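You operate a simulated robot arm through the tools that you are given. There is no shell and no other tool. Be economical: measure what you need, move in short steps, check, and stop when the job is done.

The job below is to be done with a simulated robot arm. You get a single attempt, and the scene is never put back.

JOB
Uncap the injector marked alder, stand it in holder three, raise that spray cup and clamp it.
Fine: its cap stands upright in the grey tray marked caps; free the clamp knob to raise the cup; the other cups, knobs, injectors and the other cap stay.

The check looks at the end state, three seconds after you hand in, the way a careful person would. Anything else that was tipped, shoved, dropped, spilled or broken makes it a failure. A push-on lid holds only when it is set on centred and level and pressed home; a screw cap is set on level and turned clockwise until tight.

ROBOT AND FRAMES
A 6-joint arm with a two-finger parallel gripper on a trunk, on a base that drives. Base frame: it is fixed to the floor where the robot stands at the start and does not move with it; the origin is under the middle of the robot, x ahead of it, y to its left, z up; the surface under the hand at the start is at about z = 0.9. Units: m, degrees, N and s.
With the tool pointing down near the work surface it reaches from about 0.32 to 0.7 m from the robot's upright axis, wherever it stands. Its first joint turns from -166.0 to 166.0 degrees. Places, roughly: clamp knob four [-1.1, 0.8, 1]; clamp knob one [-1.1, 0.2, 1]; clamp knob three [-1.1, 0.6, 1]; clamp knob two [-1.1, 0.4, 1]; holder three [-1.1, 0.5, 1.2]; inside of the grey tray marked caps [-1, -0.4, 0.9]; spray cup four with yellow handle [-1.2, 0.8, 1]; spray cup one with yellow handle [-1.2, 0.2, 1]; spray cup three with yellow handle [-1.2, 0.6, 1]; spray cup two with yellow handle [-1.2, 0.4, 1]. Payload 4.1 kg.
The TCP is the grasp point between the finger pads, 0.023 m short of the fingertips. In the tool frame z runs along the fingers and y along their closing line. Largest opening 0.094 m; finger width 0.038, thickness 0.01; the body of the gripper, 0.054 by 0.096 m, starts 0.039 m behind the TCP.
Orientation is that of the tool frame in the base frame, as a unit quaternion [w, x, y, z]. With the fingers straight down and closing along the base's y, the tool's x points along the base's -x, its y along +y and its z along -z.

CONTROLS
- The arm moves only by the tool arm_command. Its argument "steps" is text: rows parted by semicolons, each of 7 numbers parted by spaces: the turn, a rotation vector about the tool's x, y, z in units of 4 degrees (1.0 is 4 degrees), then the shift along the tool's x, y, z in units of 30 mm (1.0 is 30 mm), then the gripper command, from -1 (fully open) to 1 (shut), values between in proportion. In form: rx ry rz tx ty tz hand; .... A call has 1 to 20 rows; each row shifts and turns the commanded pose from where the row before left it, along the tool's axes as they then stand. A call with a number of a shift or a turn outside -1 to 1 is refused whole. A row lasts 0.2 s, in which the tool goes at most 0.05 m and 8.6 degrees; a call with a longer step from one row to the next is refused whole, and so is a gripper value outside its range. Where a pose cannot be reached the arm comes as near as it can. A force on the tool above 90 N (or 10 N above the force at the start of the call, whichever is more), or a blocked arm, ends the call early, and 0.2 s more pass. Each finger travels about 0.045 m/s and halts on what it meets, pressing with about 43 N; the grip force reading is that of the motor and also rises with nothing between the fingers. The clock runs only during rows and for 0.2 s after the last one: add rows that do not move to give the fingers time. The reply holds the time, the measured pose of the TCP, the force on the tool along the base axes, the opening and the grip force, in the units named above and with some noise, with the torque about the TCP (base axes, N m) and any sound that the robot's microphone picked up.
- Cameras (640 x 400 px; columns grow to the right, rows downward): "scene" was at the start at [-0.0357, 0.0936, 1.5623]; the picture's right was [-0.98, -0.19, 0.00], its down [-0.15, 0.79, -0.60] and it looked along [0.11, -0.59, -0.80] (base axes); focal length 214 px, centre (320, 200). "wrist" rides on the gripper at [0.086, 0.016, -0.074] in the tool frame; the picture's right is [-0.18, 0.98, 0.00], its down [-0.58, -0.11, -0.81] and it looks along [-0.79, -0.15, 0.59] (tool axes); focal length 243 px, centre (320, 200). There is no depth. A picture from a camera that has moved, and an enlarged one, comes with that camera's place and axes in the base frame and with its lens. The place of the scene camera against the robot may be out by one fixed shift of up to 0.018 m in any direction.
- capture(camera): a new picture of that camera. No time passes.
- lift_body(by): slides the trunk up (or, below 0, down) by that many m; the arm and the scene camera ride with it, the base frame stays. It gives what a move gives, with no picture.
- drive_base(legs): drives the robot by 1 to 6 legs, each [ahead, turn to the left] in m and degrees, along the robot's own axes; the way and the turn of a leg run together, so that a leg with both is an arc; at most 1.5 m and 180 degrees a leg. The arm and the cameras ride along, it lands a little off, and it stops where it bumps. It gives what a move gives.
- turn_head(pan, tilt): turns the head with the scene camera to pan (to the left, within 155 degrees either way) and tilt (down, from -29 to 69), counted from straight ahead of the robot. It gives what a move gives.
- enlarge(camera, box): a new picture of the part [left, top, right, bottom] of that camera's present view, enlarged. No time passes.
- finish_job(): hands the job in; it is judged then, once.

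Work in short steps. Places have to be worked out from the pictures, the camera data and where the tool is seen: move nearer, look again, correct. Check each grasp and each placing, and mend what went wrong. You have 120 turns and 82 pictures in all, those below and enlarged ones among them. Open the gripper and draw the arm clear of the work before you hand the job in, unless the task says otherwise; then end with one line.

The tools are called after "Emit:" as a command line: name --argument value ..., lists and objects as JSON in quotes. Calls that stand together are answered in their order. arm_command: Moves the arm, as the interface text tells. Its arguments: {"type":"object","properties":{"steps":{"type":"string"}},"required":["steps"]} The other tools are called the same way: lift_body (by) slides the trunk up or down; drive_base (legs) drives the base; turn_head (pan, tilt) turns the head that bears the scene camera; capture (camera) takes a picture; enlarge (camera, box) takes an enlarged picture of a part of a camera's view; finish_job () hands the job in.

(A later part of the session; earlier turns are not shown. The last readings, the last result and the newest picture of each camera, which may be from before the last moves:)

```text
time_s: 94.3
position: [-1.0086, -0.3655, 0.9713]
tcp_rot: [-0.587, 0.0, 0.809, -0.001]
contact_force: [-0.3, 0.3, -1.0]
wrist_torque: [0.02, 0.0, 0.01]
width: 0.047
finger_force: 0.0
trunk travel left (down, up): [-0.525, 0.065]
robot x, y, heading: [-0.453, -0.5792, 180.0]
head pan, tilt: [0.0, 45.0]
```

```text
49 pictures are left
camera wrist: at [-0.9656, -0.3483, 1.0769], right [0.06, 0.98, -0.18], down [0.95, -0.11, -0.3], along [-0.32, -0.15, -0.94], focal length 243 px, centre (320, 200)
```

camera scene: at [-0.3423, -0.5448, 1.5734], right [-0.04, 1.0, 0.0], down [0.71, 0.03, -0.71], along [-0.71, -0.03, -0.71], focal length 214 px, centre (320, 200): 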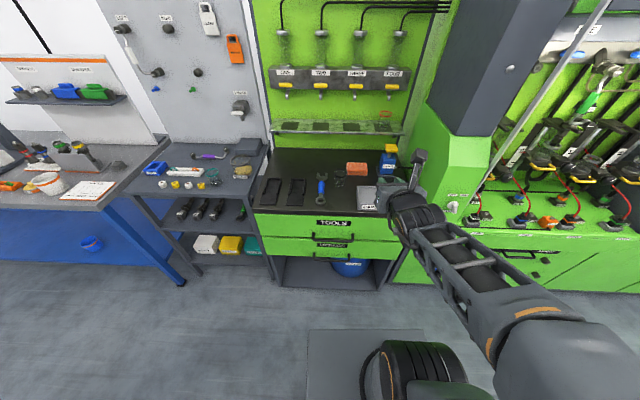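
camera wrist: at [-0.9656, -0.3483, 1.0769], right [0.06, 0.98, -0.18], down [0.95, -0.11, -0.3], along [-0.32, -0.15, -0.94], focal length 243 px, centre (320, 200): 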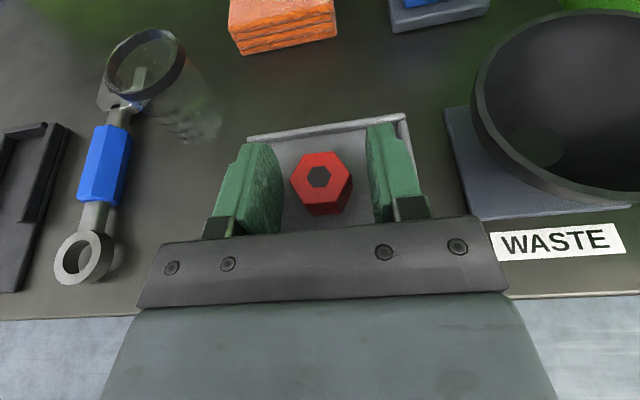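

The cap stands upright inside the tray. I lift straight up and away and confirm.

Emit:
arm_command --steps "0 0 0 0.4 0 -0.13 0; 0 0 0 0.8 0 -0.26 0; 0 0 0 0.9 0 -0.29 0; 0 0 0 0.9 0 -0.29 0; 0 0 0 0.9 0 -0.29 0; 0 0 0 0.9 0 -0.29 -0.5; 0 0 0 0.9 0 -0.29 -0.5; 0 0 0 0.2 0 -0.9 -0.5; 0 0 0 0.2 0 -0.9 -0.5"

Emit:
enlarge --camera "scene" --box '[380, 180, 450, 240]'

```text
time_s: 96.3
position: [-0.9616, -0.3646, 1.1797]
tcp_rot: [-0.587, 0.001, 0.81, 0.0]
contact_force: [0.3, 0.2, 0.6]
wrist_torque: [-0.02, 0.05, -0.02]
width: 0.0704
finger_force: 0.1
trunk travel left (down, up): [-0.525, 0.065]
robot x, y, heading: [-0.4565, -0.5799, 179.8]
head pan, tilt: [0.0, 45.0]
```

```text
6.67 times, centred on (415, 210) of scene
camera zoom: at [-0.4669, -0.7473, 1.5733], right [0.0, 1.0, 0.0], down [0.71, 0.0, -0.71], along [-0.71, 0.0, -0.71], focal length 1430 px, centre (-313, 133)
```

zoom: 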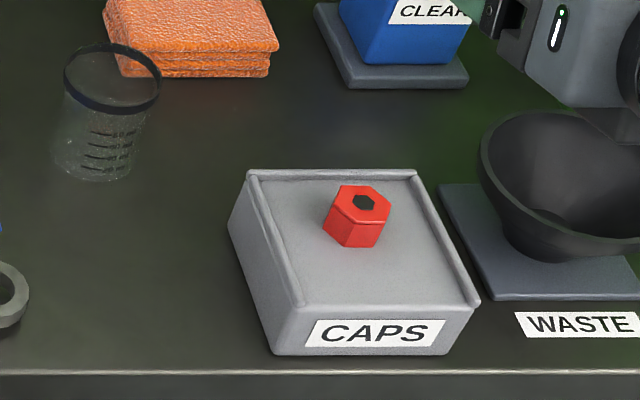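

Cap is placed well. Next I survey holder three: back off and drive in front of the rig.

Emit:
drive_base --legs '[[-0.28, 0], [0, -90], [1.05, 0], [0, 90]]'

Emit:
turn_head --pan 0 --tilt 22

Emit:
capture --camera "scene"

```text
time_s: 110.8
position: [-0.685, 0.6784, 1.1796]
tcp_rot: [-0.588, 0.007, 0.809, 0.004]
contact_force: [0.3, 0.6, 0.9]
wrist_torque: [-0.02, 0.0, 0.0]
width: 0.0703
finger_force: 0.0
trunk travel left (down, up): [-0.525, 0.065]
robot x, y, heading: [-0.1798, 0.4539, 178.6]
head pan, tilt: [0.0, 45.0]
```

```text
time_s: 111.6
position: [-0.6852, 0.6777, 1.1806]
tcp_rot: [-0.588, 0.008, 0.809, 0.005]
contact_force: [0.3, 0.5, -0.6]
wrist_torque: [0.02, 0.01, 0.02]
width: 0.0705
finger_force: 0.1
trunk travel left (down, up): [-0.525, 0.065]
robot x, y, heading: [-0.1821, 0.4517, 178.8]
head pan, tilt: [0.0, 22.0]
```

```text
47 pictures are left
camera scene: at [-0.2079, 0.2879, 1.6087], right [0.02, 1.0, 0.0], down [0.38, -0.01, -0.93], along [-0.93, 0.02, -0.38], focal length 214 px, centre (320, 200)
```

scene: 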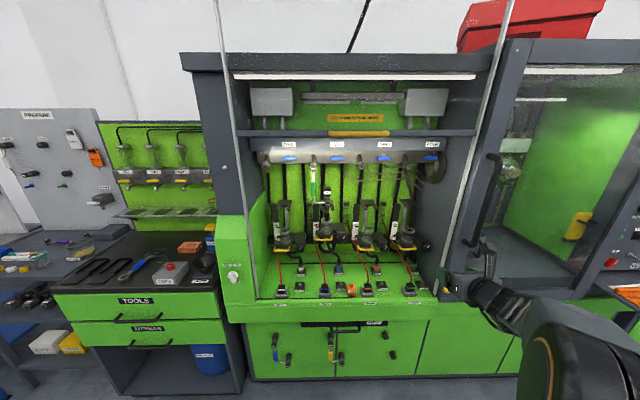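

Emit:
enlarge --camera "scene" --box '[330, 190, 430, 280]'

Emit:
enlarge --camera "scene" --box '[250, 140, 450, 300]'

```text
4.44 times, centred on (380, 235) of scene
camera zoom: at [-0.2079, 0.2879, 1.6087], right [0.02, 1.0, 0.0], down [0.38, -0.01, -0.93], along [-0.93, 0.02, -0.38], focal length 953 px, centre (53, 44)
```

zoom: 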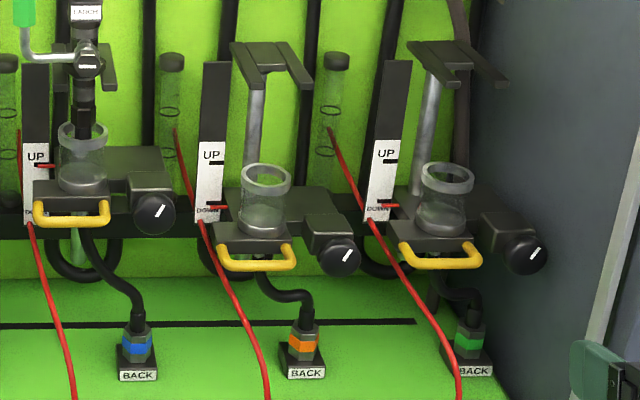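

```text
2.50 times, centred on (350, 220) of scene
camera zoom: at [-0.2079, 0.2879, 1.6087], right [0.02, 1.0, 0.0], down [0.38, -0.01, -0.93], along [-0.93, 0.02, -0.38], focal length 536 px, centre (245, 150)
```

zoom: 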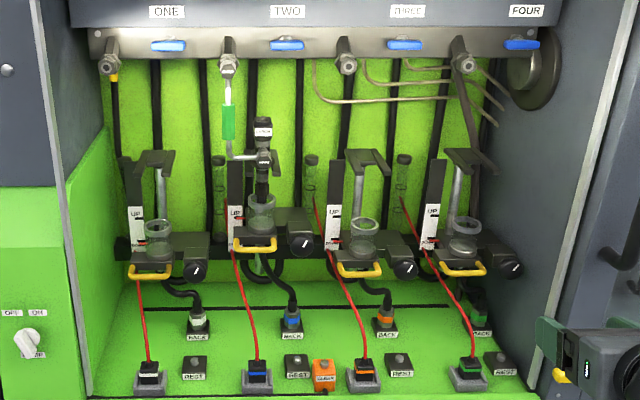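

I now know the rig: fork three on a pole at about y 0.548, z≈1.19, opening to the front, cup below with yellow handle and knob on its right. I return to the bench to fetch alder.

Emit:
drive_base --legs '[[0, 91.2], [0.42, 0], [0, 90], [0.19, 0]]'

Emit:
arm_command --steps "0 -1 0 0 0 0 -0.5; 0 -1 0 0 0 0 -0.5; 0 -1 0 0 0 0 -0.5; 0 -1 0 0 0 0 -0.5; 0 -1 0 0 0 0 -0.5; 0 -1 0 0 0 0 -0.5; 0 -1 0 0 0 0 -0.5; 0 -1 0 0 0 0 -0.5; 0 -1 0 0 0 0 -0.5; 0 -1 0 0 0 0 -0.5; 0 -1 0 0 0 0 -0.5; 0 -1 0 0 0 0 -0.5; 0 -1 0 0 0 0 -0.5; 0 -1 0 0 0 0 -0.5; 0 -1 0 0 0 0 -0.5; 0 -1 0 0 0 0 -0.5; 0 -1 0 0 0 0 -0.5; 0 -1 0 0 0 0 -0.5"

Emit:
capture --camera "wrist"

```text
time_s: 123.2
position: [0.5416, -0.1443, 1.1796]
tcp_rot: [-0.017, 0.809, 0.023, 0.587]
contact_force: [0.9, -0.2, 0.5]
wrist_torque: [-0.02, 0.03, 0.04]
width: 0.0703
finger_force: 0.0
trunk travel left (down, up): [-0.525, 0.065]
robot x, y, heading: [0.0219, 0.0399, 3.0]
head pan, tilt: [0.0, 22.0]
```

```text
time_s: 127.0
position: [0.5407, -0.1451, 1.1787]
tcp_rot: [0.001, 1.0, 0.028, -0.002]
contact_force: [0.5, -0.2, 0.1]
wrist_torque: [-0.02, -0.01, 0.02]
width: 0.0704
finger_force: 0.1
trunk travel left (down, up): [-0.525, 0.065]
robot x, y, heading: [0.0243, 0.0442, 3.1]
head pan, tilt: [0.0, 22.0]
```

```text
44 pictures are left
camera wrist: at [0.6277, -0.1553, 1.2541], right [-0.13, -0.99, 0.0], down [-0.58, 0.08, 0.81], along [-0.8, 0.1, -0.59], focal length 243 px, centre (320, 200)
```

wrist: 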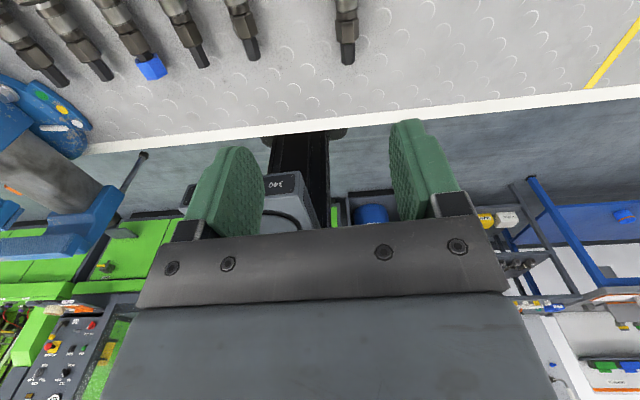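

I square the yaw and move over alder's head end, lower, and take a close look.

Emit:
arm_command --steps "0 0 0.78 0 0 0 -0.5; 0 0 0 0.75 0.25 0.6 -0.5; 0 0 0 0.75 0.25 0.6 -0.5; 0 0 0 0.75 0.25 0.6 -0.5; 0 0 0 0.75 0.25 0.6 -0.5; 0 0 0 0 0 0.9 -0.5; 0 0 0 0 0 0 -0.5"

Emit:
capture --camera "wrist"

Emit:
turn_head --pan -20 --tilt 50

Emit:
capture --camera "scene"

```text
time_s: 128.6
position: [0.6293, -0.174, 1.0813]
tcp_rot: [-0.001, 1.0, 0.001, -0.001]
contact_force: [-0.2, -0.4, 0.7]
wrist_torque: [0.01, -0.02, 0.0]
width: 0.0708
finger_force: 0.0
trunk travel left (down, up): [-0.525, 0.065]
robot x, y, heading: [0.0216, 0.0431, 3.0]
head pan, tilt: [0.0, 22.0]
```

```text
43 pictures are left
camera wrist: at [0.7155, -0.189, 1.1554], right [-0.18, -0.98, 0.0], down [-0.58, 0.11, 0.81], along [-0.79, 0.15, -0.59], focal length 243 px, centre (320, 200)
```

wrist: 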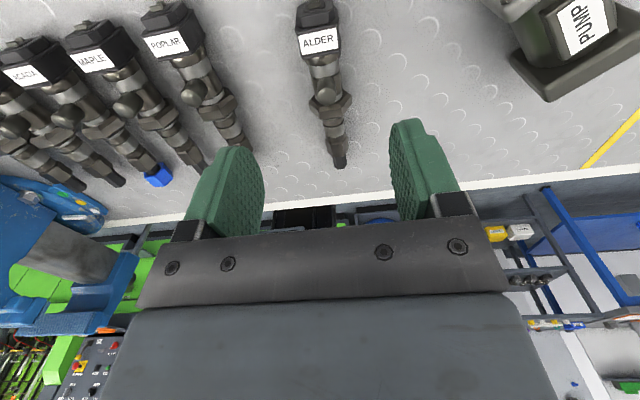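

```text
time_s: 129.5
position: [0.6298, -0.1734, 1.0814]
tcp_rot: [-0.001, 1.0, 0.0, 0.0]
contact_force: [0.1, -0.4, -0.4]
wrist_torque: [0.04, 0.01, 0.0]
width: 0.0703
finger_force: 0.0
trunk travel left (down, up): [-0.525, 0.065]
robot x, y, heading: [0.0203, 0.0419, 3.0]
head pan, tilt: [-20.0, 50.0]
```

```text
42 pictures are left
camera scene: at [0.0381, 0.1832, 1.5665], right [-0.29, -0.96, 0.0], down [-0.73, 0.22, -0.64], along [0.62, -0.19, -0.77], focal length 214 px, centre (320, 200)
```

scene: 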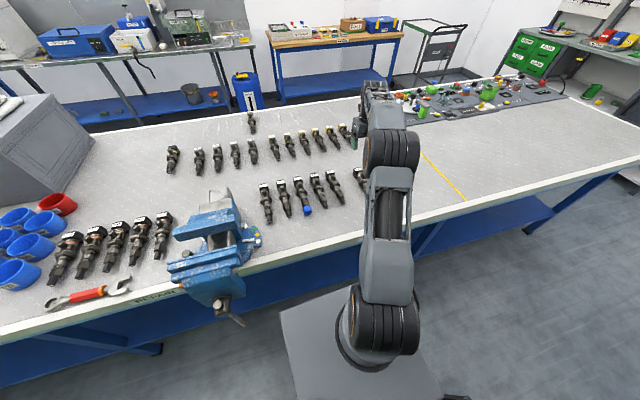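

Emit:
enlarge --camera "wrist" --box '[260, 0, 400, 180]'

```text
2.22 times, centred on (330, 90) of wrist
camera zoom: at [0.7155, -0.1891, 1.1556], right [-0.18, -0.98, 0.0], down [-0.58, 0.11, 0.81], along [-0.79, 0.15, -0.59], focal length 539 px, centre (298, 444)
```

zoom: 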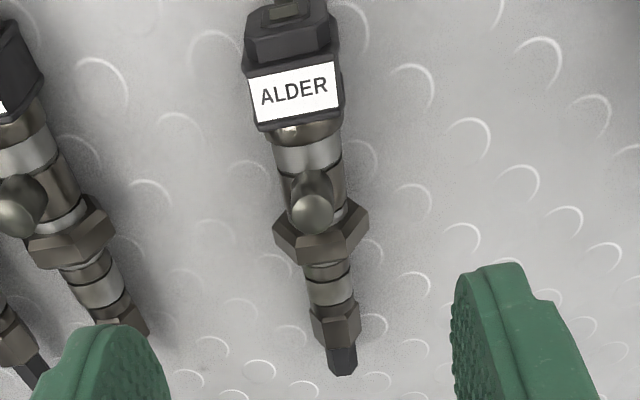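

Box (label head) spans x≈0.6235–0.646, y≈−0.172, about 33 mm wide with flat sides. I descend over it and grip.

Emit:
arm_command --steps "0 0 0 0.13 -0.03 0.9 -0.5; 0 0 0 0 0 0.9 -0.5; 0 0 0 0 0 0.9 -0.5; 0 0 0 0 0 0.9 -0.5; 0 0 0 0 0 0.8 -0.5; 0 0 0 0 0 0.6 -0.5; 0 0 0 0 0 0.15 -0.2; 0 0 0 0 0 0 0.3; 0 0 0 0 0 0 1; 0 0 0 0 0 0 1; 0 0 0 0 0 0 1; 0 0 0 0 0 0 1"

Emit:
capture --camera "wrist"

```text
time_s: 132.1
position: [0.6333, -0.1731, 0.9255]
tcp_rot: [-0.001, 1.0, 0.0, -0.001]
contact_force: [1.0, -3.7, -0.3]
wrist_torque: [-0.13, -0.15, 0.14]
width: 0.0342
finger_force: 43.4
trunk travel left (down, up): [-0.525, 0.065]
robot x, y, heading: [0.0254, 0.0424, 3.0]
head pan, tilt: [-20.0, 50.0]
```

```text
40 pictures are left
camera wrist: at [0.7199, -0.1885, 1.0011], right [-0.18, -0.98, 0.0], down [-0.58, 0.11, 0.81], along [-0.79, 0.15, -0.59], focal length 243 px, centre (320, 200)
```

wrist: 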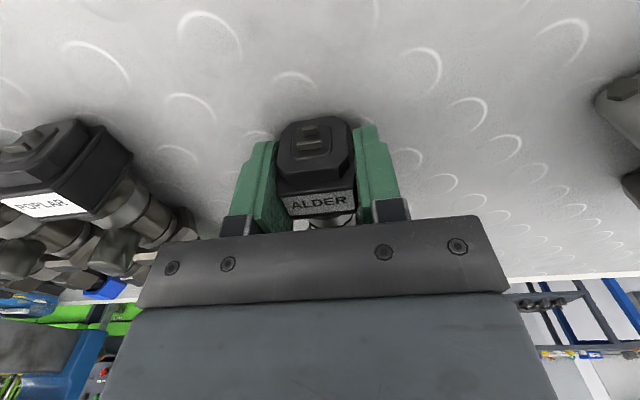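

Gripped (34 mm). I lift straight up and check for droop.

Emit:
arm_command --steps "0 0 0 0 0 -0.4 1; 0 0 0 0 0 -0.8 1; 0 0 0 0 0 -0.9 1; 0 0 0 0 0 -0.9 1; 0 0 0 0 0 -0.9 1; 0 0 0 0 0 -0.9 1; 0 0 0 0 0 -0.9 1; 0 0 0 0 0 -0.9 1; 0 0 0 -0.6 0 -0.5 1; 0 0 0 -0.6 0 -0.5 1; 0 0 0 -0.6 0 0 1; 0 0 0 -0.6 0 0 1"

Emit:
capture --camera "scene"

Emit:
capture --camera "wrist"

```text
time_s: 134.7
position: [0.5627, -0.1739, 1.1535]
tcp_rot: [-0.001, 1.0, 0.001, -0.001]
contact_force: [-0.4, 0.3, -3.9]
wrist_torque: [0.01, -0.27, -0.01]
width: 0.0338
finger_force: 43.1
trunk travel left (down, up): [-0.525, 0.065]
robot x, y, heading: [0.0218, 0.0397, 3.1]
head pan, tilt: [-20.0, 50.0]
```

```text
39 pictures are left
camera scene: at [0.038, 0.1831, 1.5665], right [-0.29, -0.96, 0.0], down [-0.73, 0.22, -0.64], along [0.61, -0.19, -0.77], focal length 214 px, centre (320, 200)
```

scene: 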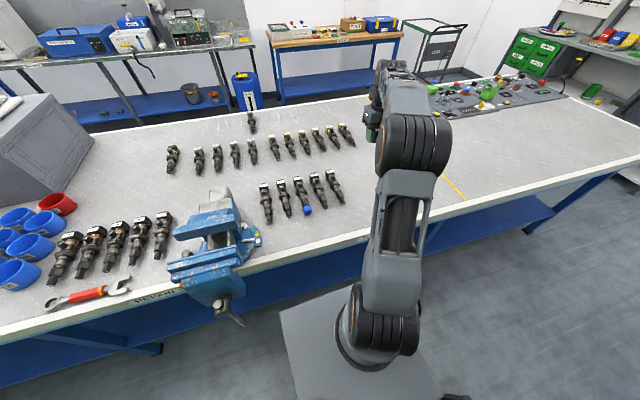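

```text
38 pictures are left
camera wrist: at [0.6487, -0.1891, 1.2284], right [-0.18, -0.98, 0.0], down [-0.58, 0.11, 0.81], along [-0.79, 0.15, -0.59], focal length 243 px, centre (320, 200)
```

wrist: 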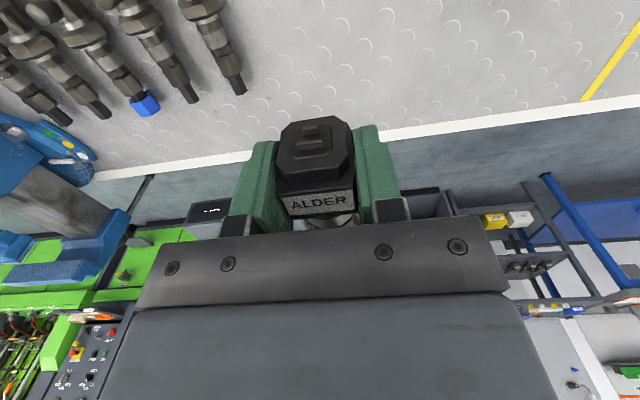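

No droop; weight ~4 N. I tilt the hand forward to horizontal so the injector hangs nozzle down, raising a little on the way.

Emit:
arm_command --steps "0 1 0 0 0 0 1; 0 1 0 0 0 0 1; 0 1 0 0 0 0 1; 0 1 0 0 0 0 1; 0 1 0 0 0 0 1; 0 1 0 0 0 0 1; 0 1 0 0 0 0 1; 0 1 0 0 0 0 1; 0 1 0 0 0 0 1; 0 1 0 0 0 0 1; 0 1 0 0 0 0 1; 0 1 0 0 0 0 1; 0 1 0 0 0 0 1; 0 1 0 0 0 0 1; 0 1 0 0 0 0 1; 0 1 0 0 0 0 1; 0 1 0 0 0 0 1; 0 1 0 0 0 0 1; 0 1 0 0 0 0 1; 0 1 0 0 0 0 1"

Emit:
arm_command --steps "0 1 0 0 0 0 1; 0 1 0 0 0 0 1; 0 0.5 0 0 0 0 1; 0 0 0 0.9 0 0 1; 0 0 0 0.9 0 0 1; 0 0 0 0.9 0 0 1; 0 0 0 0.5 0 0 1; 0 0 0 0 0 0 1"

Emit:
capture --camera "scene"

```text
time_s: 138.9
position: [0.5632, -0.1736, 1.1539]
tcp_rot: [0.0, 0.766, 0.0, 0.642]
contact_force: [0.2, -0.1, -3.7]
wrist_torque: [0.0, -0.04, 0.0]
width: 0.0337
finger_force: 42.8
trunk travel left (down, up): [-0.525, 0.065]
robot x, y, heading: [0.0222, 0.045, 3.2]
head pan, tilt: [-20.0, 50.0]
```

```text
time_s: 140.7
position: [0.5632, -0.1741, 1.2496]
tcp_rot: [-0.001, 0.708, 0.0, 0.707]
contact_force: [0.1, -0.1, -3.8]
wrist_torque: [-0.01, 0.03, 0.0]
width: 0.0337
finger_force: 43.1
trunk travel left (down, up): [-0.525, 0.065]
robot x, y, heading: [0.0254, 0.0404, 2.9]
head pan, tilt: [-20.0, 50.0]
```

```text
37 pictures are left
camera scene: at [0.0384, 0.183, 1.5665], right [-0.29, -0.96, 0.0], down [-0.73, 0.22, -0.64], along [0.61, -0.19, -0.77], focal length 214 px, centre (320, 200)
```

scene: 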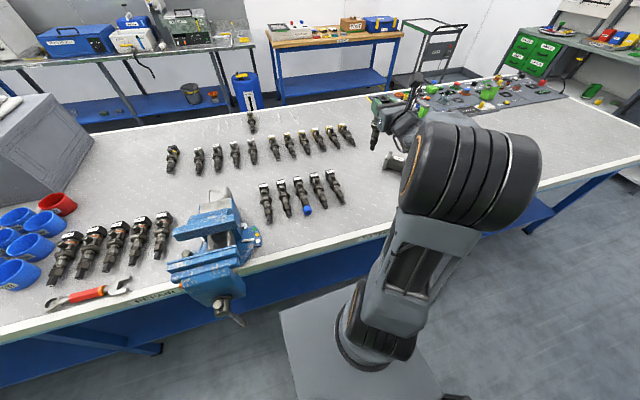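

Horizontal now, nozzle down. I drive back from the bench, turn round and approach the rig, stopping at a safe distance.

Emit:
drive_base --legs '[[-0.22, 0], [0, 87], [0.3, 0], [0, 90]]'

Emit:
turn_head --pan 0 --tilt 30

Emit:
capture --camera "scene"

Emit:
capture --camera "wrist"

```text
time_s: 151.5
position: [-0.7108, 0.5984, 1.2507]
tcp_rot: [-0.706, 0.03, 0.707, 0.029]
contact_force: [-0.7, 0.6, -4.0]
wrist_torque: [0.0, 0.01, -0.03]
width: 0.0339
finger_force: 43.1
trunk travel left (down, up): [-0.525, 0.065]
robot x, y, heading: [-0.1914, 0.3352, 177.9]
head pan, tilt: [-20.0, 50.0]
```

```text
time_s: 152.4
position: [-0.7124, 0.5977, 1.2488]
tcp_rot: [-0.706, 0.03, 0.706, 0.03]
contact_force: [-0.1, -0.8, -4.7]
wrist_torque: [0.0, -0.06, -0.03]
width: 0.0339
finger_force: 43.3
trunk travel left (down, up): [-0.525, 0.065]
robot x, y, heading: [-0.1915, 0.3367, 178.0]
head pan, tilt: [0.0, 30.0]
```

```text
36 pictures are left
camera scene: at [-0.2185, 0.1707, 1.5959], right [0.03, 1.0, 0.0], down [0.5, -0.02, -0.87], along [-0.86, 0.03, -0.5], focal length 214 px, centre (320, 200)
```

scene: 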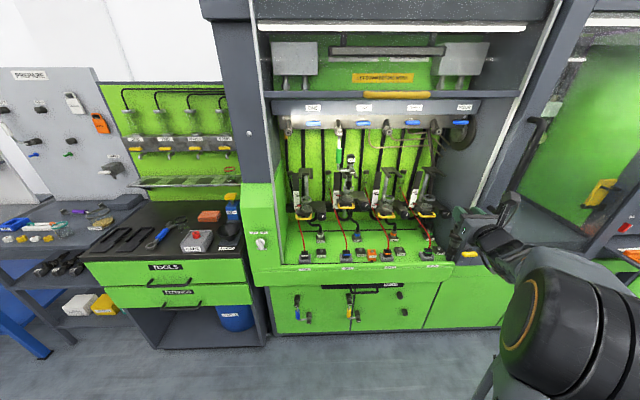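

```text
35 pictures are left
camera wrist: at [-0.6367, 0.6087, 1.3358], right [0.08, 0.98, -0.19], down [0.8, -0.18, -0.58], along [-0.6, -0.1, -0.79], focal length 243 px, centre (320, 200)
```

wrist: 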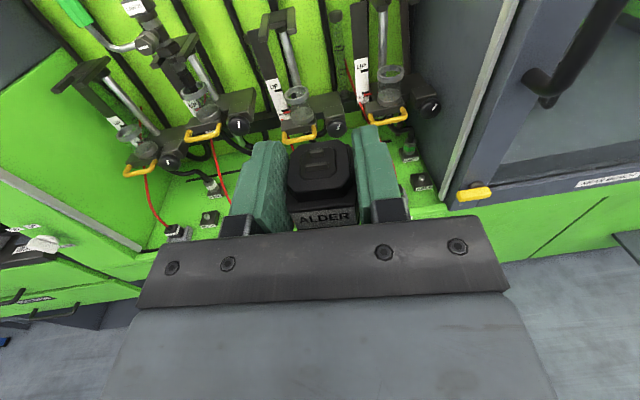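

The wrist camera gives an accurate view of holder three. I zoom in to locate fork, cup and knob.

Emit:
enlarge --camera "wrist" --box '[230, 0, 390, 150]'

```text
2.67 times, centred on (310, 75) of wrist
camera zoom: at [-0.6367, 0.6087, 1.3358], right [0.08, 0.98, -0.19], down [0.8, -0.18, -0.58], along [-0.6, -0.1, -0.79], focal length 647 px, centre (347, 533)
```

zoom: 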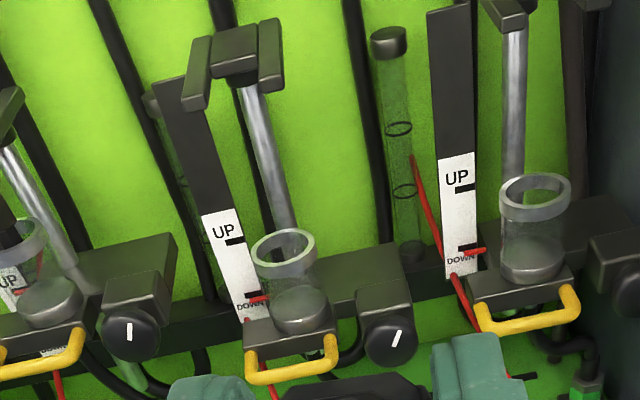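

Fork three ≈ (−1.12…−1.14, 0.549), prong top z≈1.19, cup rim z≈1.07. I raise the injector 40 mm, straighten heading and drive 0.25 m in.

Emit:
arm_command --steps "0.7 0 0 0.7 0 0 1; 0 0 0 0.7 0 0 1; 0 0 0 0 -0.5 0 1; 0 0 0 0 -0.5 0 1"

Emit:
drive_base --legs '[[0, 2], [0.2, 0]]'

Emit:
capture --camera "wrist"

```text
time_s: 153.4
position: [-0.7113, 0.5678, 1.2933]
tcp_rot: [-0.707, 0.013, 0.707, 0.012]
contact_force: [-0.4, -0.7, -4.4]
wrist_torque: [0.0, -0.04, 0.01]
width: 0.0342
finger_force: 42.7
trunk travel left (down, up): [-0.525, 0.065]
robot x, y, heading: [-0.1899, 0.336, 177.9]
head pan, tilt: [0.0, 30.0]
```

```text
time_s: 155.3
position: [-0.922, 0.5488, 1.2922]
tcp_rot: [-0.706, 0.0, 0.709, -0.002]
contact_force: [-0.7, -0.4, -3.6]
wrist_torque: [0.05, -0.01, 0.06]
width: 0.0342
finger_force: 43.1
trunk travel left (down, up): [-0.525, 0.065]
robot x, y, heading: [-0.3932, 0.3359, -179.9]
head pan, tilt: [0.0, 30.0]
```

```text
33 pictures are left
camera wrist: at [-0.8482, 0.5653, 1.3788], right [0.0, 0.98, -0.19], down [0.81, -0.11, -0.58], along [-0.59, -0.15, -0.79], focal length 243 px, centre (320, 200)
```

wrist: 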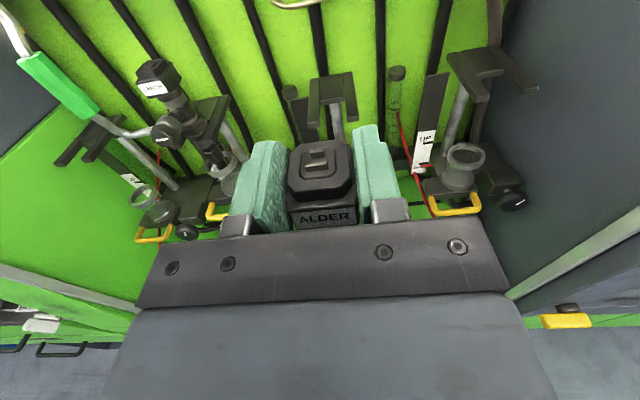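

TCP at y 0.549, squared up. Zooming on the fork for a second fix.

Emit:
enlarge --camera "wrist" --box '[270, 60, 390, 150]'

Emit:
enlarge --camera "scene" --box '[340, 130, 460, 240]'

```text
4.44 times, centred on (330, 105) of wrist
camera zoom: at [-0.8482, 0.5653, 1.3788], right [0.0, 0.98, -0.19], down [0.81, -0.11, -0.58], along [-0.59, -0.15, -0.79], focal length 1078 px, centre (276, 622)
```

zoom: 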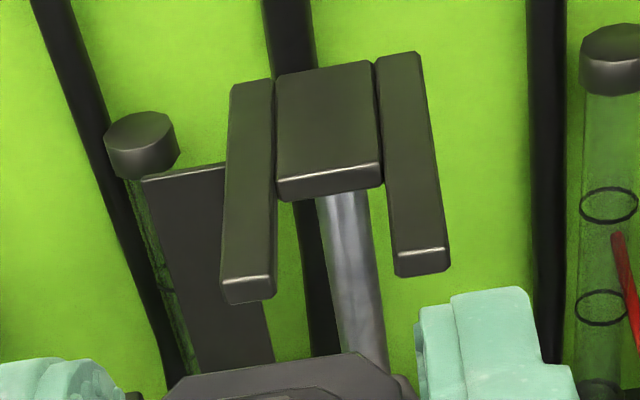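

```text
3.64 times, centred on (400, 185) of scene
camera zoom: at [-0.4143, 0.1689, 1.596], right [0.0, 1.0, 0.0], down [0.5, 0.0, -0.87], along [-0.87, 0.0, -0.5], focal length 780 px, centre (29, 254)
```

zoom: 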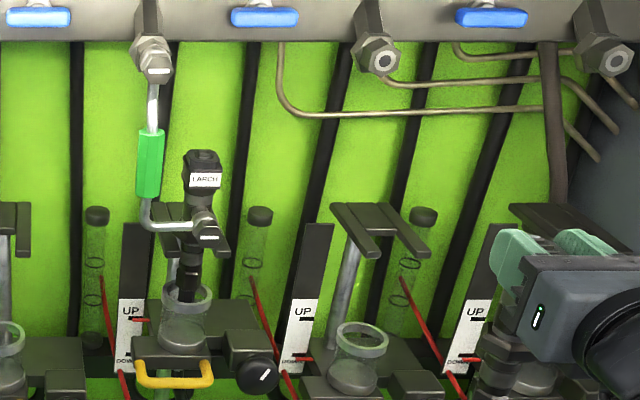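

Fork three's tips are at x≈−1.117, z≈1.187, gap centre y≈0.546 (34 mm wide), slot reaching back to x≈−1.171. I check how LARCH sits in fork two for reference.

Emit:
enlarge --camera "wrist" --box '[120, 50, 260, 240]'

```text
2.11 times, centred on (190, 145) of wrist
camera zoom: at [-0.8482, 0.5653, 1.3788], right [0.0, 0.98, -0.19], down [0.81, -0.11, -0.58], along [-0.59, -0.15, -0.79], focal length 511 px, centre (594, 316)
```

zoom: 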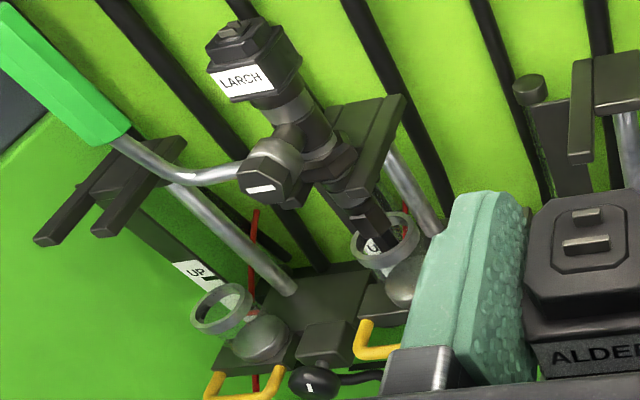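

I target axis (−1.142, 0.546). Drive 0.1 m nearer, keeping height (collar ~30 mm above the prongs).

Emit:
drive_base --legs '[[0.1, 0]]'

```text
time_s: 156.5
position: [-1.0229, 0.5485, 1.2914]
tcp_rot: [-0.706, 0.0, 0.708, -0.001]
contact_force: [-0.5, -0.2, -5.3]
wrist_torque: [-0.03, -0.02, 0.0]
width: 0.0339
finger_force: 43.0
trunk travel left (down, up): [-0.525, 0.065]
robot x, y, heading: [-0.4953, 0.3357, -180.0]
head pan, tilt: [0.0, 30.0]
```

Emit:
arm_command --steps "0 0 0 0 -0.08 0.5 1; 0 0 0 0 0 0.5 1; 0 0 0 0 0 0.5 1; 0 0 0 0 0 0 1"

Emit:
enlarge --camera "scene" --box '[380, 110, 500, 240]'

Emit:
capture --camera "wrist"

```text
time_s: 157.5
position: [-1.0668, 0.5443, 1.2926]
tcp_rot: [-0.706, 0.0, 0.708, -0.002]
contact_force: [-0.7, 0.4, -4.7]
wrist_torque: [-0.01, -0.05, -0.01]
width: 0.0337
finger_force: 42.9
trunk travel left (down, up): [-0.525, 0.065]
robot x, y, heading: [-0.4962, 0.3347, -179.8]
head pan, tilt: [0.0, 30.0]
```

```text
3.08 times, centred on (440, 175) of scene
camera zoom: at [-0.5138, 0.1685, 1.596], right [0.0, 1.0, 0.0], down [0.5, 0.0, -0.87], along [-0.87, 0.0, -0.5], focal length 660 px, centre (-49, 277)
```

zoom: 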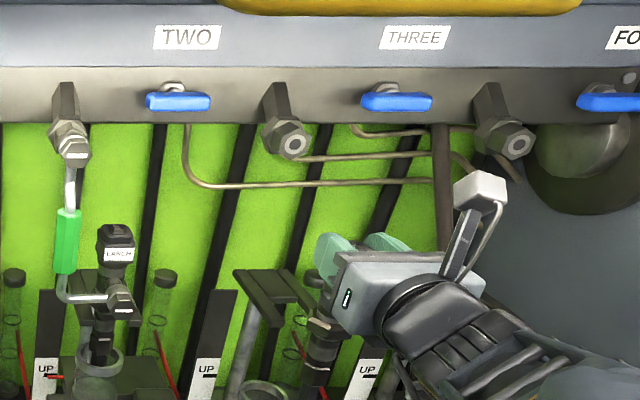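

```text
28 pictures are left
camera wrist: at [-0.9928, 0.5614, 1.3791], right [0.0, 0.98, -0.19], down [0.81, -0.11, -0.58], along [-0.59, -0.15, -0.79], focal length 243 px, centre (320, 200)
```

wrist: 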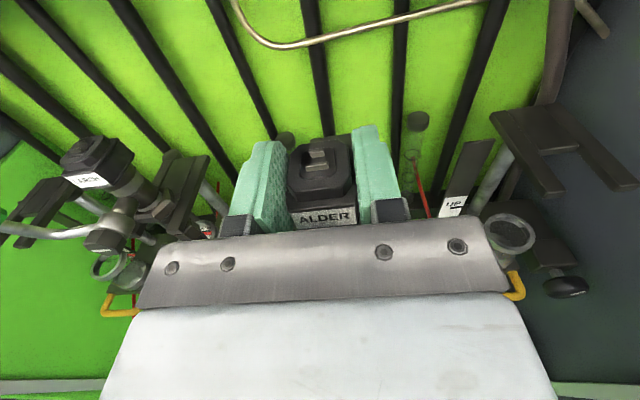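

Lined up in front of the fork. I correct +1.5 mm in y and advance in small steps, watching forces.

Emit:
arm_command --steps "0 0 0 0 0.05 0.3 1; 0 0 0 0 0 0.3 1; 0 0 0 0 0 0.3 1; 0 0 0 0 0 0.3 1; 0 0 0 0 0 0 1"

```text
time_s: 158.7
position: [-1.1018, 0.5467, 1.2916]
tcp_rot: [-0.706, 0.0, 0.708, -0.001]
contact_force: [-0.6, 0.0, -3.9]
wrist_torque: [0.03, 0.03, 0.01]
width: 0.0338
finger_force: 43.2
trunk travel left (down, up): [-0.525, 0.065]
robot x, y, heading: [-0.4936, 0.3348, -179.8]
head pan, tilt: [0.0, 30.0]
```

Emit:
arm_command --steps "0 0 0 0 0 0.3 1; 0 0 0 0 0 0.3 1; 0 0 0 0 0 0.3 1; 0 0 0 0 0 0.3 1; 0 0 0 0 0 0.1 1; 0 0 0 0 0 0 1"

Emit:
enlarge --camera "scene" --box '[400, 150, 480, 250]'

```text
time_s: 160.1
position: [-1.1421, 0.5467, 1.2922]
tcp_rot: [-0.706, 0.0, 0.708, -0.001]
contact_force: [0.4, 0.2, -3.9]
wrist_torque: [0.02, -0.02, 0.04]
width: 0.034
finger_force: 42.7
trunk travel left (down, up): [-0.525, 0.065]
robot x, y, heading: [-0.4949, 0.3365, -179.8]
head pan, tilt: [0.0, 30.0]
```

```text
4.00 times, centred on (440, 200) of scene
camera zoom: at [-0.5137, 0.1685, 1.596], right [0.0, 1.0, 0.0], down [0.5, 0.0, -0.87], along [-0.87, 0.0, -0.5], focal length 858 px, centre (-160, 200)
```

zoom: 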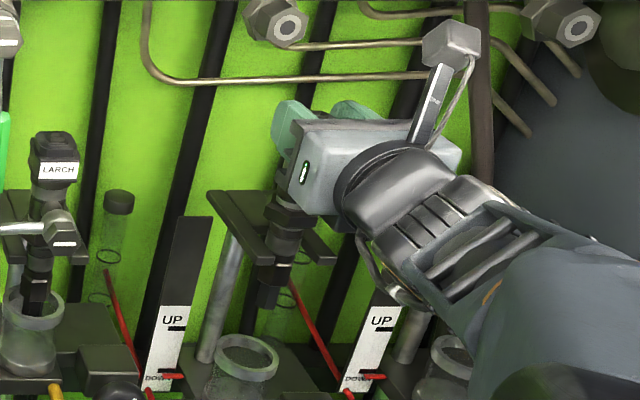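

The injector is inside the slot without contact, roughly above the cup. I lower until the collar rests on the prongs.

Emit:
arm_command --steps "0 0 0 -0.35 0 0 1; 0 0 0 -0.2 0 0 1; 0 0 0 -0.07 0 0 1; 0 0 0 -0.07 0 0 1; 0 0 0 -0.07 0 0 1; 0 0 0 0 0 0 1"

```text
time_s: 161.5
position: [-1.1388, 0.5456, 1.274]
tcp_rot: [0.71, 0.001, -0.704, 0.001]
contact_force: [5.2, -3.2, 24.0]
wrist_torque: [-0.25, -0.21, 0.02]
width: 0.0339
finger_force: 43.2
trunk travel left (down, up): [-0.525, 0.065]
robot x, y, heading: [-0.4946, 0.3351, -180.0]
head pan, tilt: [0.0, 30.0]
```

Emit:
enlarge --camera "scene" --box '[415, 180, 465, 230]'

```text
8.00 times, centred on (440, 205) of scene
camera zoom: at [-0.5099, 0.167, 1.5962], right [0.0, 1.0, 0.0], down [0.5, 0.0, -0.87], along [-0.87, 0.0, -0.5], focal length 1716 px, centre (-640, 160)
```

zoom: 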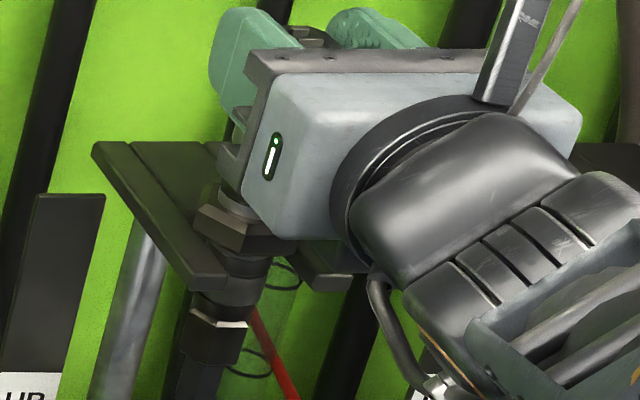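

The collar rests on both prongs, similar to LARCH. I relieve the pressure slightly and release.

Emit:
arm_command --steps "0 0 0 0.05 0 0 1; 0 0 0 0 0 0 1; 0 0 0 0 0 0 0.2; 0 0 0 0 0 0 0.1; 0 0 0 0 0 0 -0.05; 0 0 0 0 0 0 -0.05; 0 0 0 0 0 0 -0.05"

Emit:
capture --camera "wrist"

Emit:
enlarge --camera "scene" --box '[415, 180, 465, 230]'

```text
time_s: 163.1
position: [-1.1411, 0.5467, 1.271]
tcp_rot: [-0.706, -0.001, 0.708, -0.001]
contact_force: [0.2, 0.0, 0.8]
wrist_torque: [0.01, 0.01, -0.03]
width: 0.0496
finger_force: 0.0
trunk travel left (down, up): [-0.525, 0.065]
robot x, y, heading: [-0.4894, 0.3358, -179.8]
head pan, tilt: [0.0, 30.0]
```

```text
25 pictures are left
camera wrist: at [-1.0673, 0.5638, 1.357], right [0.0, 0.98, -0.19], down [0.81, -0.11, -0.58], along [-0.59, -0.15, -0.79], focal length 243 px, centre (320, 200)
```

wrist: 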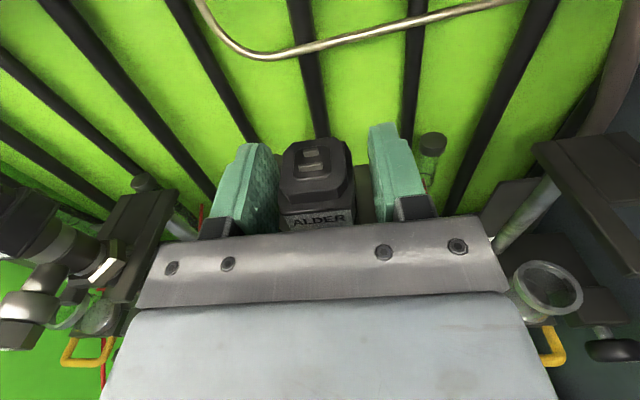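

```text
8.00 times, centred on (440, 205) of scene
camera zoom: at [-0.5133, 0.1684, 1.596], right [0.0, 1.0, 0.0], down [0.5, 0.0, -0.87], along [-0.87, 0.0, -0.5], focal length 1716 px, centre (-640, 160)
```

zoom: 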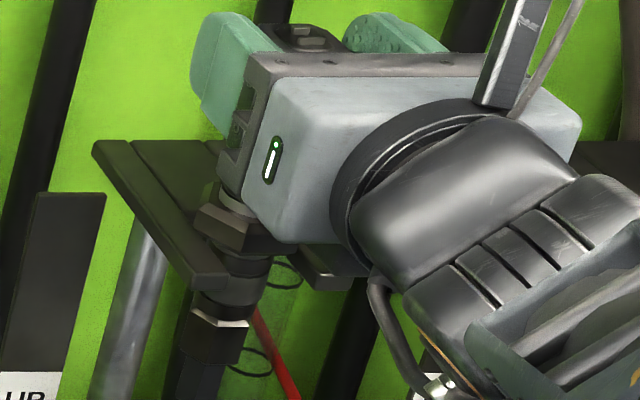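

It stands stably. I withdraw straight back and look at the whole holder.

Emit:
arm_command --steps "0 0 0 0 0 -0.4 -0.1; 0 0 0 0 0 -0.6 -0.1; 0 0 0 0 0 -0.8 -0.1; 0 0 0 0 0 -0.8 -0.1; 0 0 0 0 0 -0.8 -0.1; 0 0 0 0 0 -0.8 -0.1; 0 0 0 0 0 -0.8 -0.1; 0 0 0 0 0 -0.8 -0.1"

Emit:
capture --camera "wrist"

Emit:
enlarge --camera "scene" --box '[390, 150, 490, 260]'

```text
time_s: 164.9
position: [-0.9672, 0.5451, 1.2697]
tcp_rot: [-0.706, 0.0, 0.708, -0.001]
contact_force: [-0.2, -0.2, 0.0]
wrist_torque: [0.0, 0.01, -0.01]
width: 0.052
finger_force: 0.2
trunk travel left (down, up): [-0.525, 0.065]
robot x, y, heading: [-0.492, 0.3321, -179.6]
head pan, tilt: [0.0, 30.0]
```

```text
23 pictures are left
camera wrist: at [-0.8932, 0.5627, 1.3567], right [0.0, 0.98, -0.19], down [0.81, -0.11, -0.58], along [-0.59, -0.15, -0.79], focal length 243 px, centre (320, 200)
```

wrist: 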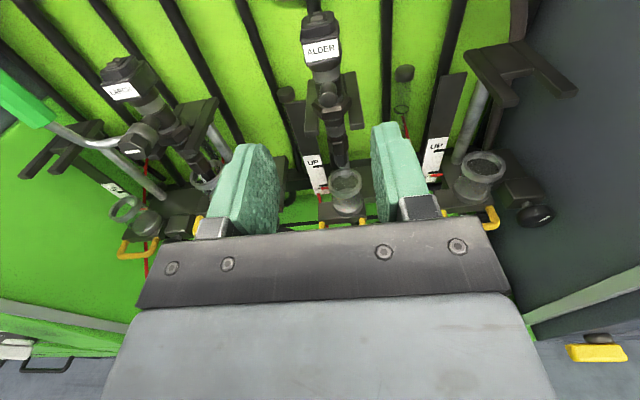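

```text
3.64 times, centred on (440, 205) of scene
camera zoom: at [-0.513, 0.1682, 1.596], right [0.0, 1.0, 0.0], down [0.5, 0.0, -0.87], along [-0.87, 0.0, -0.5], focal length 780 px, centre (-116, 182)
```

zoom: 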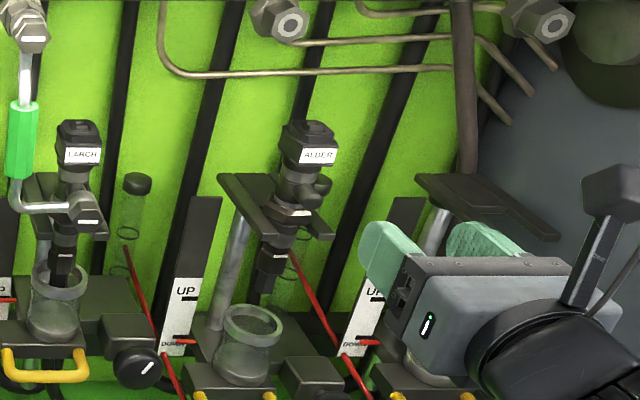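

Alder stands cleanly in holder three. Next is clamp knob three (≈ y 0.62, z≈1.0). I move the hand in front of it for a close wrist view.

Emit:
arm_command --steps "0 0 0 0 0.3 -0.6 0; 0 0 0 -0.8 0.3 -0.3 0; 0 0 0 -0.8 0.3 0 -0.3; 0 0 0 -0.8 0.3 0 -0.3; 0 0 0 -0.8 0.3 0 -0.3; 0 0 0 -0.8 0.3 0 -0.3; 0 0 0 -0.8 0.3 0 -0.3; 0 0 0 -0.8 0.3 0 -0.3; 0 0 0 -0.8 0.1 0 -0.3; 0 0 0 -0.8 0 0 -0.3; 0 0 0 0 0 0 -0.3"

Emit:
capture --camera "wrist"

```text
time_s: 167.3
position: [-0.9394, 0.6215, 1.0562]
tcp_rot: [-0.707, 0.0, 0.707, 0.0]
contact_force: [-0.6, -0.1, 0.4]
wrist_torque: [0.0, 0.0, -0.01]
width: 0.0612
finger_force: 0.0
trunk travel left (down, up): [-0.525, 0.065]
robot x, y, heading: [-0.4971, 0.3337, -179.7]
head pan, tilt: [0.0, 30.0]
```

```text
21 pictures are left
camera wrist: at [-0.8658, 0.6383, 1.1424], right [0.0, 0.98, -0.19], down [0.81, -0.11, -0.58], along [-0.59, -0.15, -0.79], focal length 243 px, centre (320, 200)
```

wrist: 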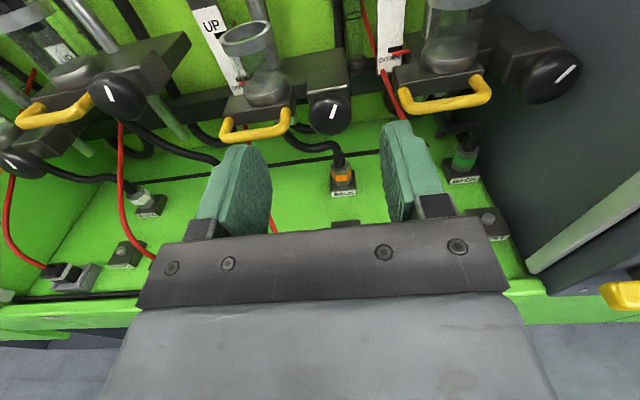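

The knob face is at about (−1.09, 0.621, 0.99). A plug and cable below it may limit the space, so I zoom in to judge.

Emit:
enlarge --camera "wrist" --box '[210, 60, 400, 205]'

```text
2.76 times, centred on (305, 132) of wrist
camera zoom: at [-0.8658, 0.6383, 1.1424], right [0.0, 0.98, -0.19], down [0.81, -0.11, -0.58], along [-0.59, -0.15, -0.79], focal length 669 px, centre (361, 386)
```

zoom: 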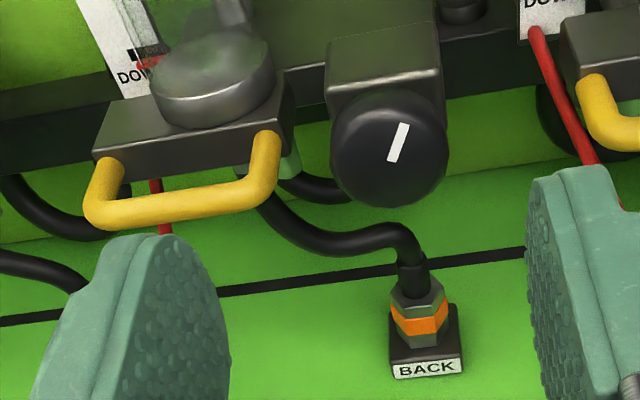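

The deck is much lower than I assumed, so there is room around the knob. I lower to z 0.99 and roll the fingers 90° clockwise, so that I can then turn counter-clockwise to free the knob.

Emit:
arm_command --steps "0 0 0 -0.75 0 0 -0.25; 0 0 0 -0.75 0 0 -0.25; 0 0 0 -0.7 0 0 -0.25; 0 0 1 0 0 0 -0.25; 0 0 1 0 0 0 -0.25; 0 0 1 0 0 0 -0.25; 0 0 1 0 0 0 -0.25; 0 0 1 0 0 0 -0.25; 0 0 1 0 0 0 -0.25; 0 0 1 0 0 0 -0.25; 0 0 1 0 0 0 -0.25; 0 0 1 0 0 0 -0.25; 0 0 1 0 0 0 -0.25; 0 0 1 0 0 0 -0.25; 0 0 1 0 0 0 -0.25; 0 0 1 0 0 0 -0.25; 0 0 1 0 0 0 -0.25; 0 0 1 0 0 0 -0.25; 0 0 1 0 0 0 -0.25; 0 0 1 0 0 0 -0.25"

Emit:
arm_command --steps "0 0 1 0 0 0 -0.25; 0 0 1 0 0 0 -0.25; 0 0 1 0 0 0 -0.25; 0 0 1 0 0 0 -0.25; 0 0 1 0 0 0 -0.25; 0 0 0.5 0 0 0 -0.25; 0 0 0 0 0 0 -0.25"

Emit:
capture --camera "wrist"

```text
time_s: 171.5
position: [-0.9402, 0.6211, 0.9885]
tcp_rot: [-0.585, 0.396, 0.587, -0.396]
contact_force: [-0.2, -0.2, -0.8]
wrist_torque: [-0.02, -0.02, 0.0]
width: 0.0589
finger_force: 0.0
trunk travel left (down, up): [-0.525, 0.065]
robot x, y, heading: [-0.4929, 0.3314, -180.1]
head pan, tilt: [0.0, 30.0]
```

```text
time_s: 173.1
position: [-0.9398, 0.6221, 0.9894]
tcp_rot: [-0.498, 0.501, 0.501, -0.5]
contact_force: [-0.4, -0.3, -0.5]
wrist_torque: [0.01, 0.02, 0.02]
width: 0.0588
finger_force: 0.1
trunk travel left (down, up): [-0.525, 0.065]
robot x, y, heading: [-0.497, 0.3342, -179.8]
head pan, tilt: [0.0, 30.0]
```

```text
19 pictures are left
camera wrist: at [-0.8661, 0.7085, 0.9726], right [0.0, -0.19, -0.98], down [0.81, -0.58, 0.11], along [-0.59, -0.79, 0.15], focal length 243 px, centre (320, 200)
```

wrist: 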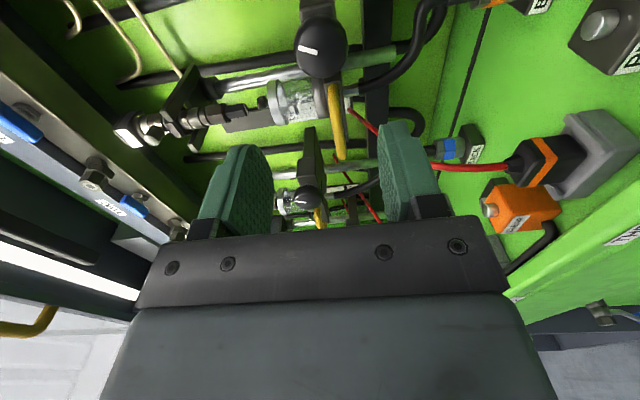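

Second view confirms knob face (−1.091, 0.621, 0.989), aligned with the tool axis. I advance over it and close.

Emit:
arm_command --steps "0 0 0 0 0 0.8 -0.25; 0 0 0 0 0 0.8 -0.25; 0 0 0 0 0 0.8 -0.25; 0 0 0 0 0 0.8 -0.25; 0 0 0 0 0 0.6 -0.25; 0 0 0 0 0 0.4 -0.25; 0 0 0 0 0 0.3 -0.25; 0 0 0 0 0 0.2 -0.25; 0 0 0 0 0 0 -0.25; 0 0 0 0 0 0 0.3; 0 0 0 0 0 0 0.6; 0 0 0 0 0 0 0.6; 0 0 0 0 0 0 0.6"

Emit:
capture --camera "wrist"

```text
time_s: 175.9
position: [-1.0795, 0.6216, 0.9881]
tcp_rot: [-0.498, 0.501, 0.501, -0.5]
contact_force: [1.0, -2.0, -6.4]
wrist_torque: [0.01, 0.23, -0.17]
width: 0.0452
finger_force: 45.3
trunk travel left (down, up): [-0.525, 0.065]
robot x, y, heading: [-0.4951, 0.3345, -179.6]
head pan, tilt: [0.0, 30.0]
```

```text
18 pictures are left
camera wrist: at [-1.0065, 0.709, 0.972], right [0.0, -0.19, -0.98], down [0.81, -0.58, 0.11], along [-0.59, -0.79, 0.15], focal length 243 px, centre (320, 200)
```

wrist: 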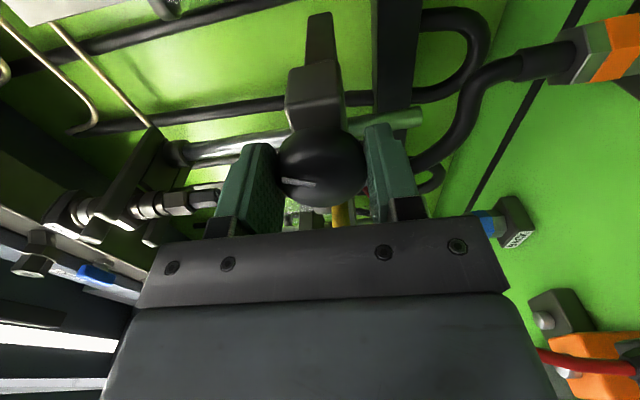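

Knob gripped at 45 mm. I turn it counter-clockwise 40° and watch the torque.

Emit:
arm_command --steps "0 0 0 0 0 0 1; 0 0 -1 0 0 0 1; 0 0 -1 0 0 0 1; 0 0 -1 0 0 0 1; 0 0 -1 0 0 0 1; 0 0 -1 0 0 0 1; 0 0 -1 0 0 0 1; 0 0 -1 0 0 0 1; 0 0 -1 0 0 0 1; 0 0 -1 0 0 0 1; 0 0 -1 0 0 0 1"

Emit:
capture --camera "wrist"

```text
time_s: 178.3
position: [-1.0804, 0.6203, 0.9897]
tcp_rot: [-0.64, 0.298, 0.642, -0.3]
contact_force: [0.3, 0.8, 2.4]
wrist_torque: [0.01, -0.14, -0.74]
width: 0.0456
finger_force: 45.3
trunk travel left (down, up): [-0.525, 0.065]
robot x, y, heading: [-0.4952, 0.3363, -179.7]
head pan, tilt: [0.0, 30.0]
```

```text
17 pictures are left
camera wrist: at [-1.0066, 0.6985, 1.0331], right [0.0, 0.49, -0.87], down [0.81, -0.51, -0.29], along [-0.59, -0.7, -0.4], focal length 243 px, centre (320, 200)
```

wrist: 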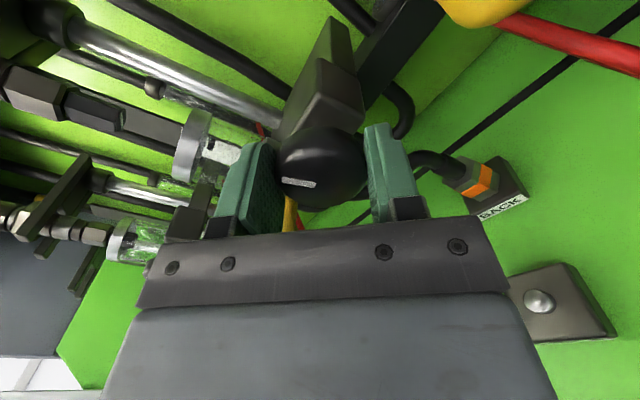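

The mark follows the fingers: the knob has turned 40°. I continue another 44°.

Emit:
arm_command --steps "0 0 -1 0 0 0 1; 0 0 -1 0 0 0 1; 0 0 -1 0 0 0 1; 0 0 -1 0 0 0 1; 0 0 -1 0 0 0 1; 0 0 -1 0 0 0 1; 0 0 -1 0 0 0 1; 0 0 -1 0 0 0 1; 0 0 -1 0 0 0 1; 0 0 -1 0 0 0 1; 0 0 -1 0 0 0 1; 0 0 0 0 0 0 1"

Emit:
enlarge --camera "wrist" --box '[210, 60, 430, 240]'

```text
time_s: 180.9
position: [-1.08, 0.62, 0.9913]
tcp_rot: [0.707, -0.035, -0.706, 0.037]
contact_force: [-4.4, -5.7, 20.8]
wrist_torque: [-0.02, -0.23, -0.04]
width: 0.0453
finger_force: 45.0
trunk travel left (down, up): [-0.525, 0.065]
robot x, y, heading: [-0.4939, 0.3326, -179.9]
head pan, tilt: [0.0, 30.0]
```

```text
2.22 times, centred on (320, 150) of wrist
camera zoom: at [-1.0063, 0.645, 1.0749], right [0.0, 0.96, -0.28], down [0.81, -0.16, -0.57], along [-0.59, -0.23, -0.77], focal length 539 px, centre (320, 311)
```

zoom: 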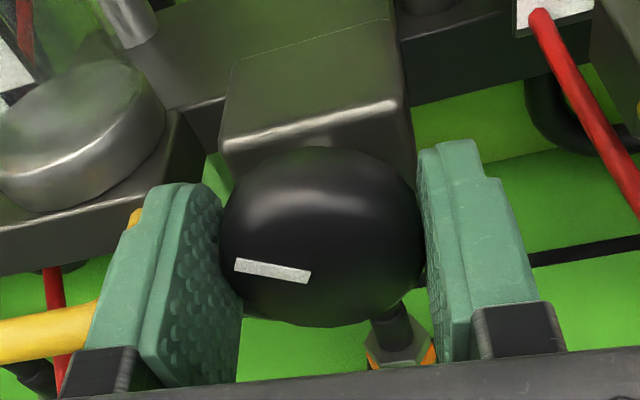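

The knob is turned ~84°. Since it rides on the carriage, I try raising the cup by it a few mm to see if it is free.

Emit:
arm_command --steps "0 0 0 0.12 -0.013 0 1; 0 0 0 0.12 -0.013 0 1; 0 0 0 0.12 -0.013 0 1; 0 0 0 0 0 0 1"

```text
time_s: 181.9
position: [-1.0801, 0.6194, 0.9982]
tcp_rot: [-0.704, 0.037, 0.708, -0.039]
contact_force: [4.8, -10.2, -7.3]
wrist_torque: [-0.03, -1.31, -0.27]
width: 0.0454
finger_force: 44.9
trunk travel left (down, up): [-0.525, 0.065]
robot x, y, heading: [-0.4904, 0.3358, -179.9]
head pan, tilt: [0.0, 30.0]
```

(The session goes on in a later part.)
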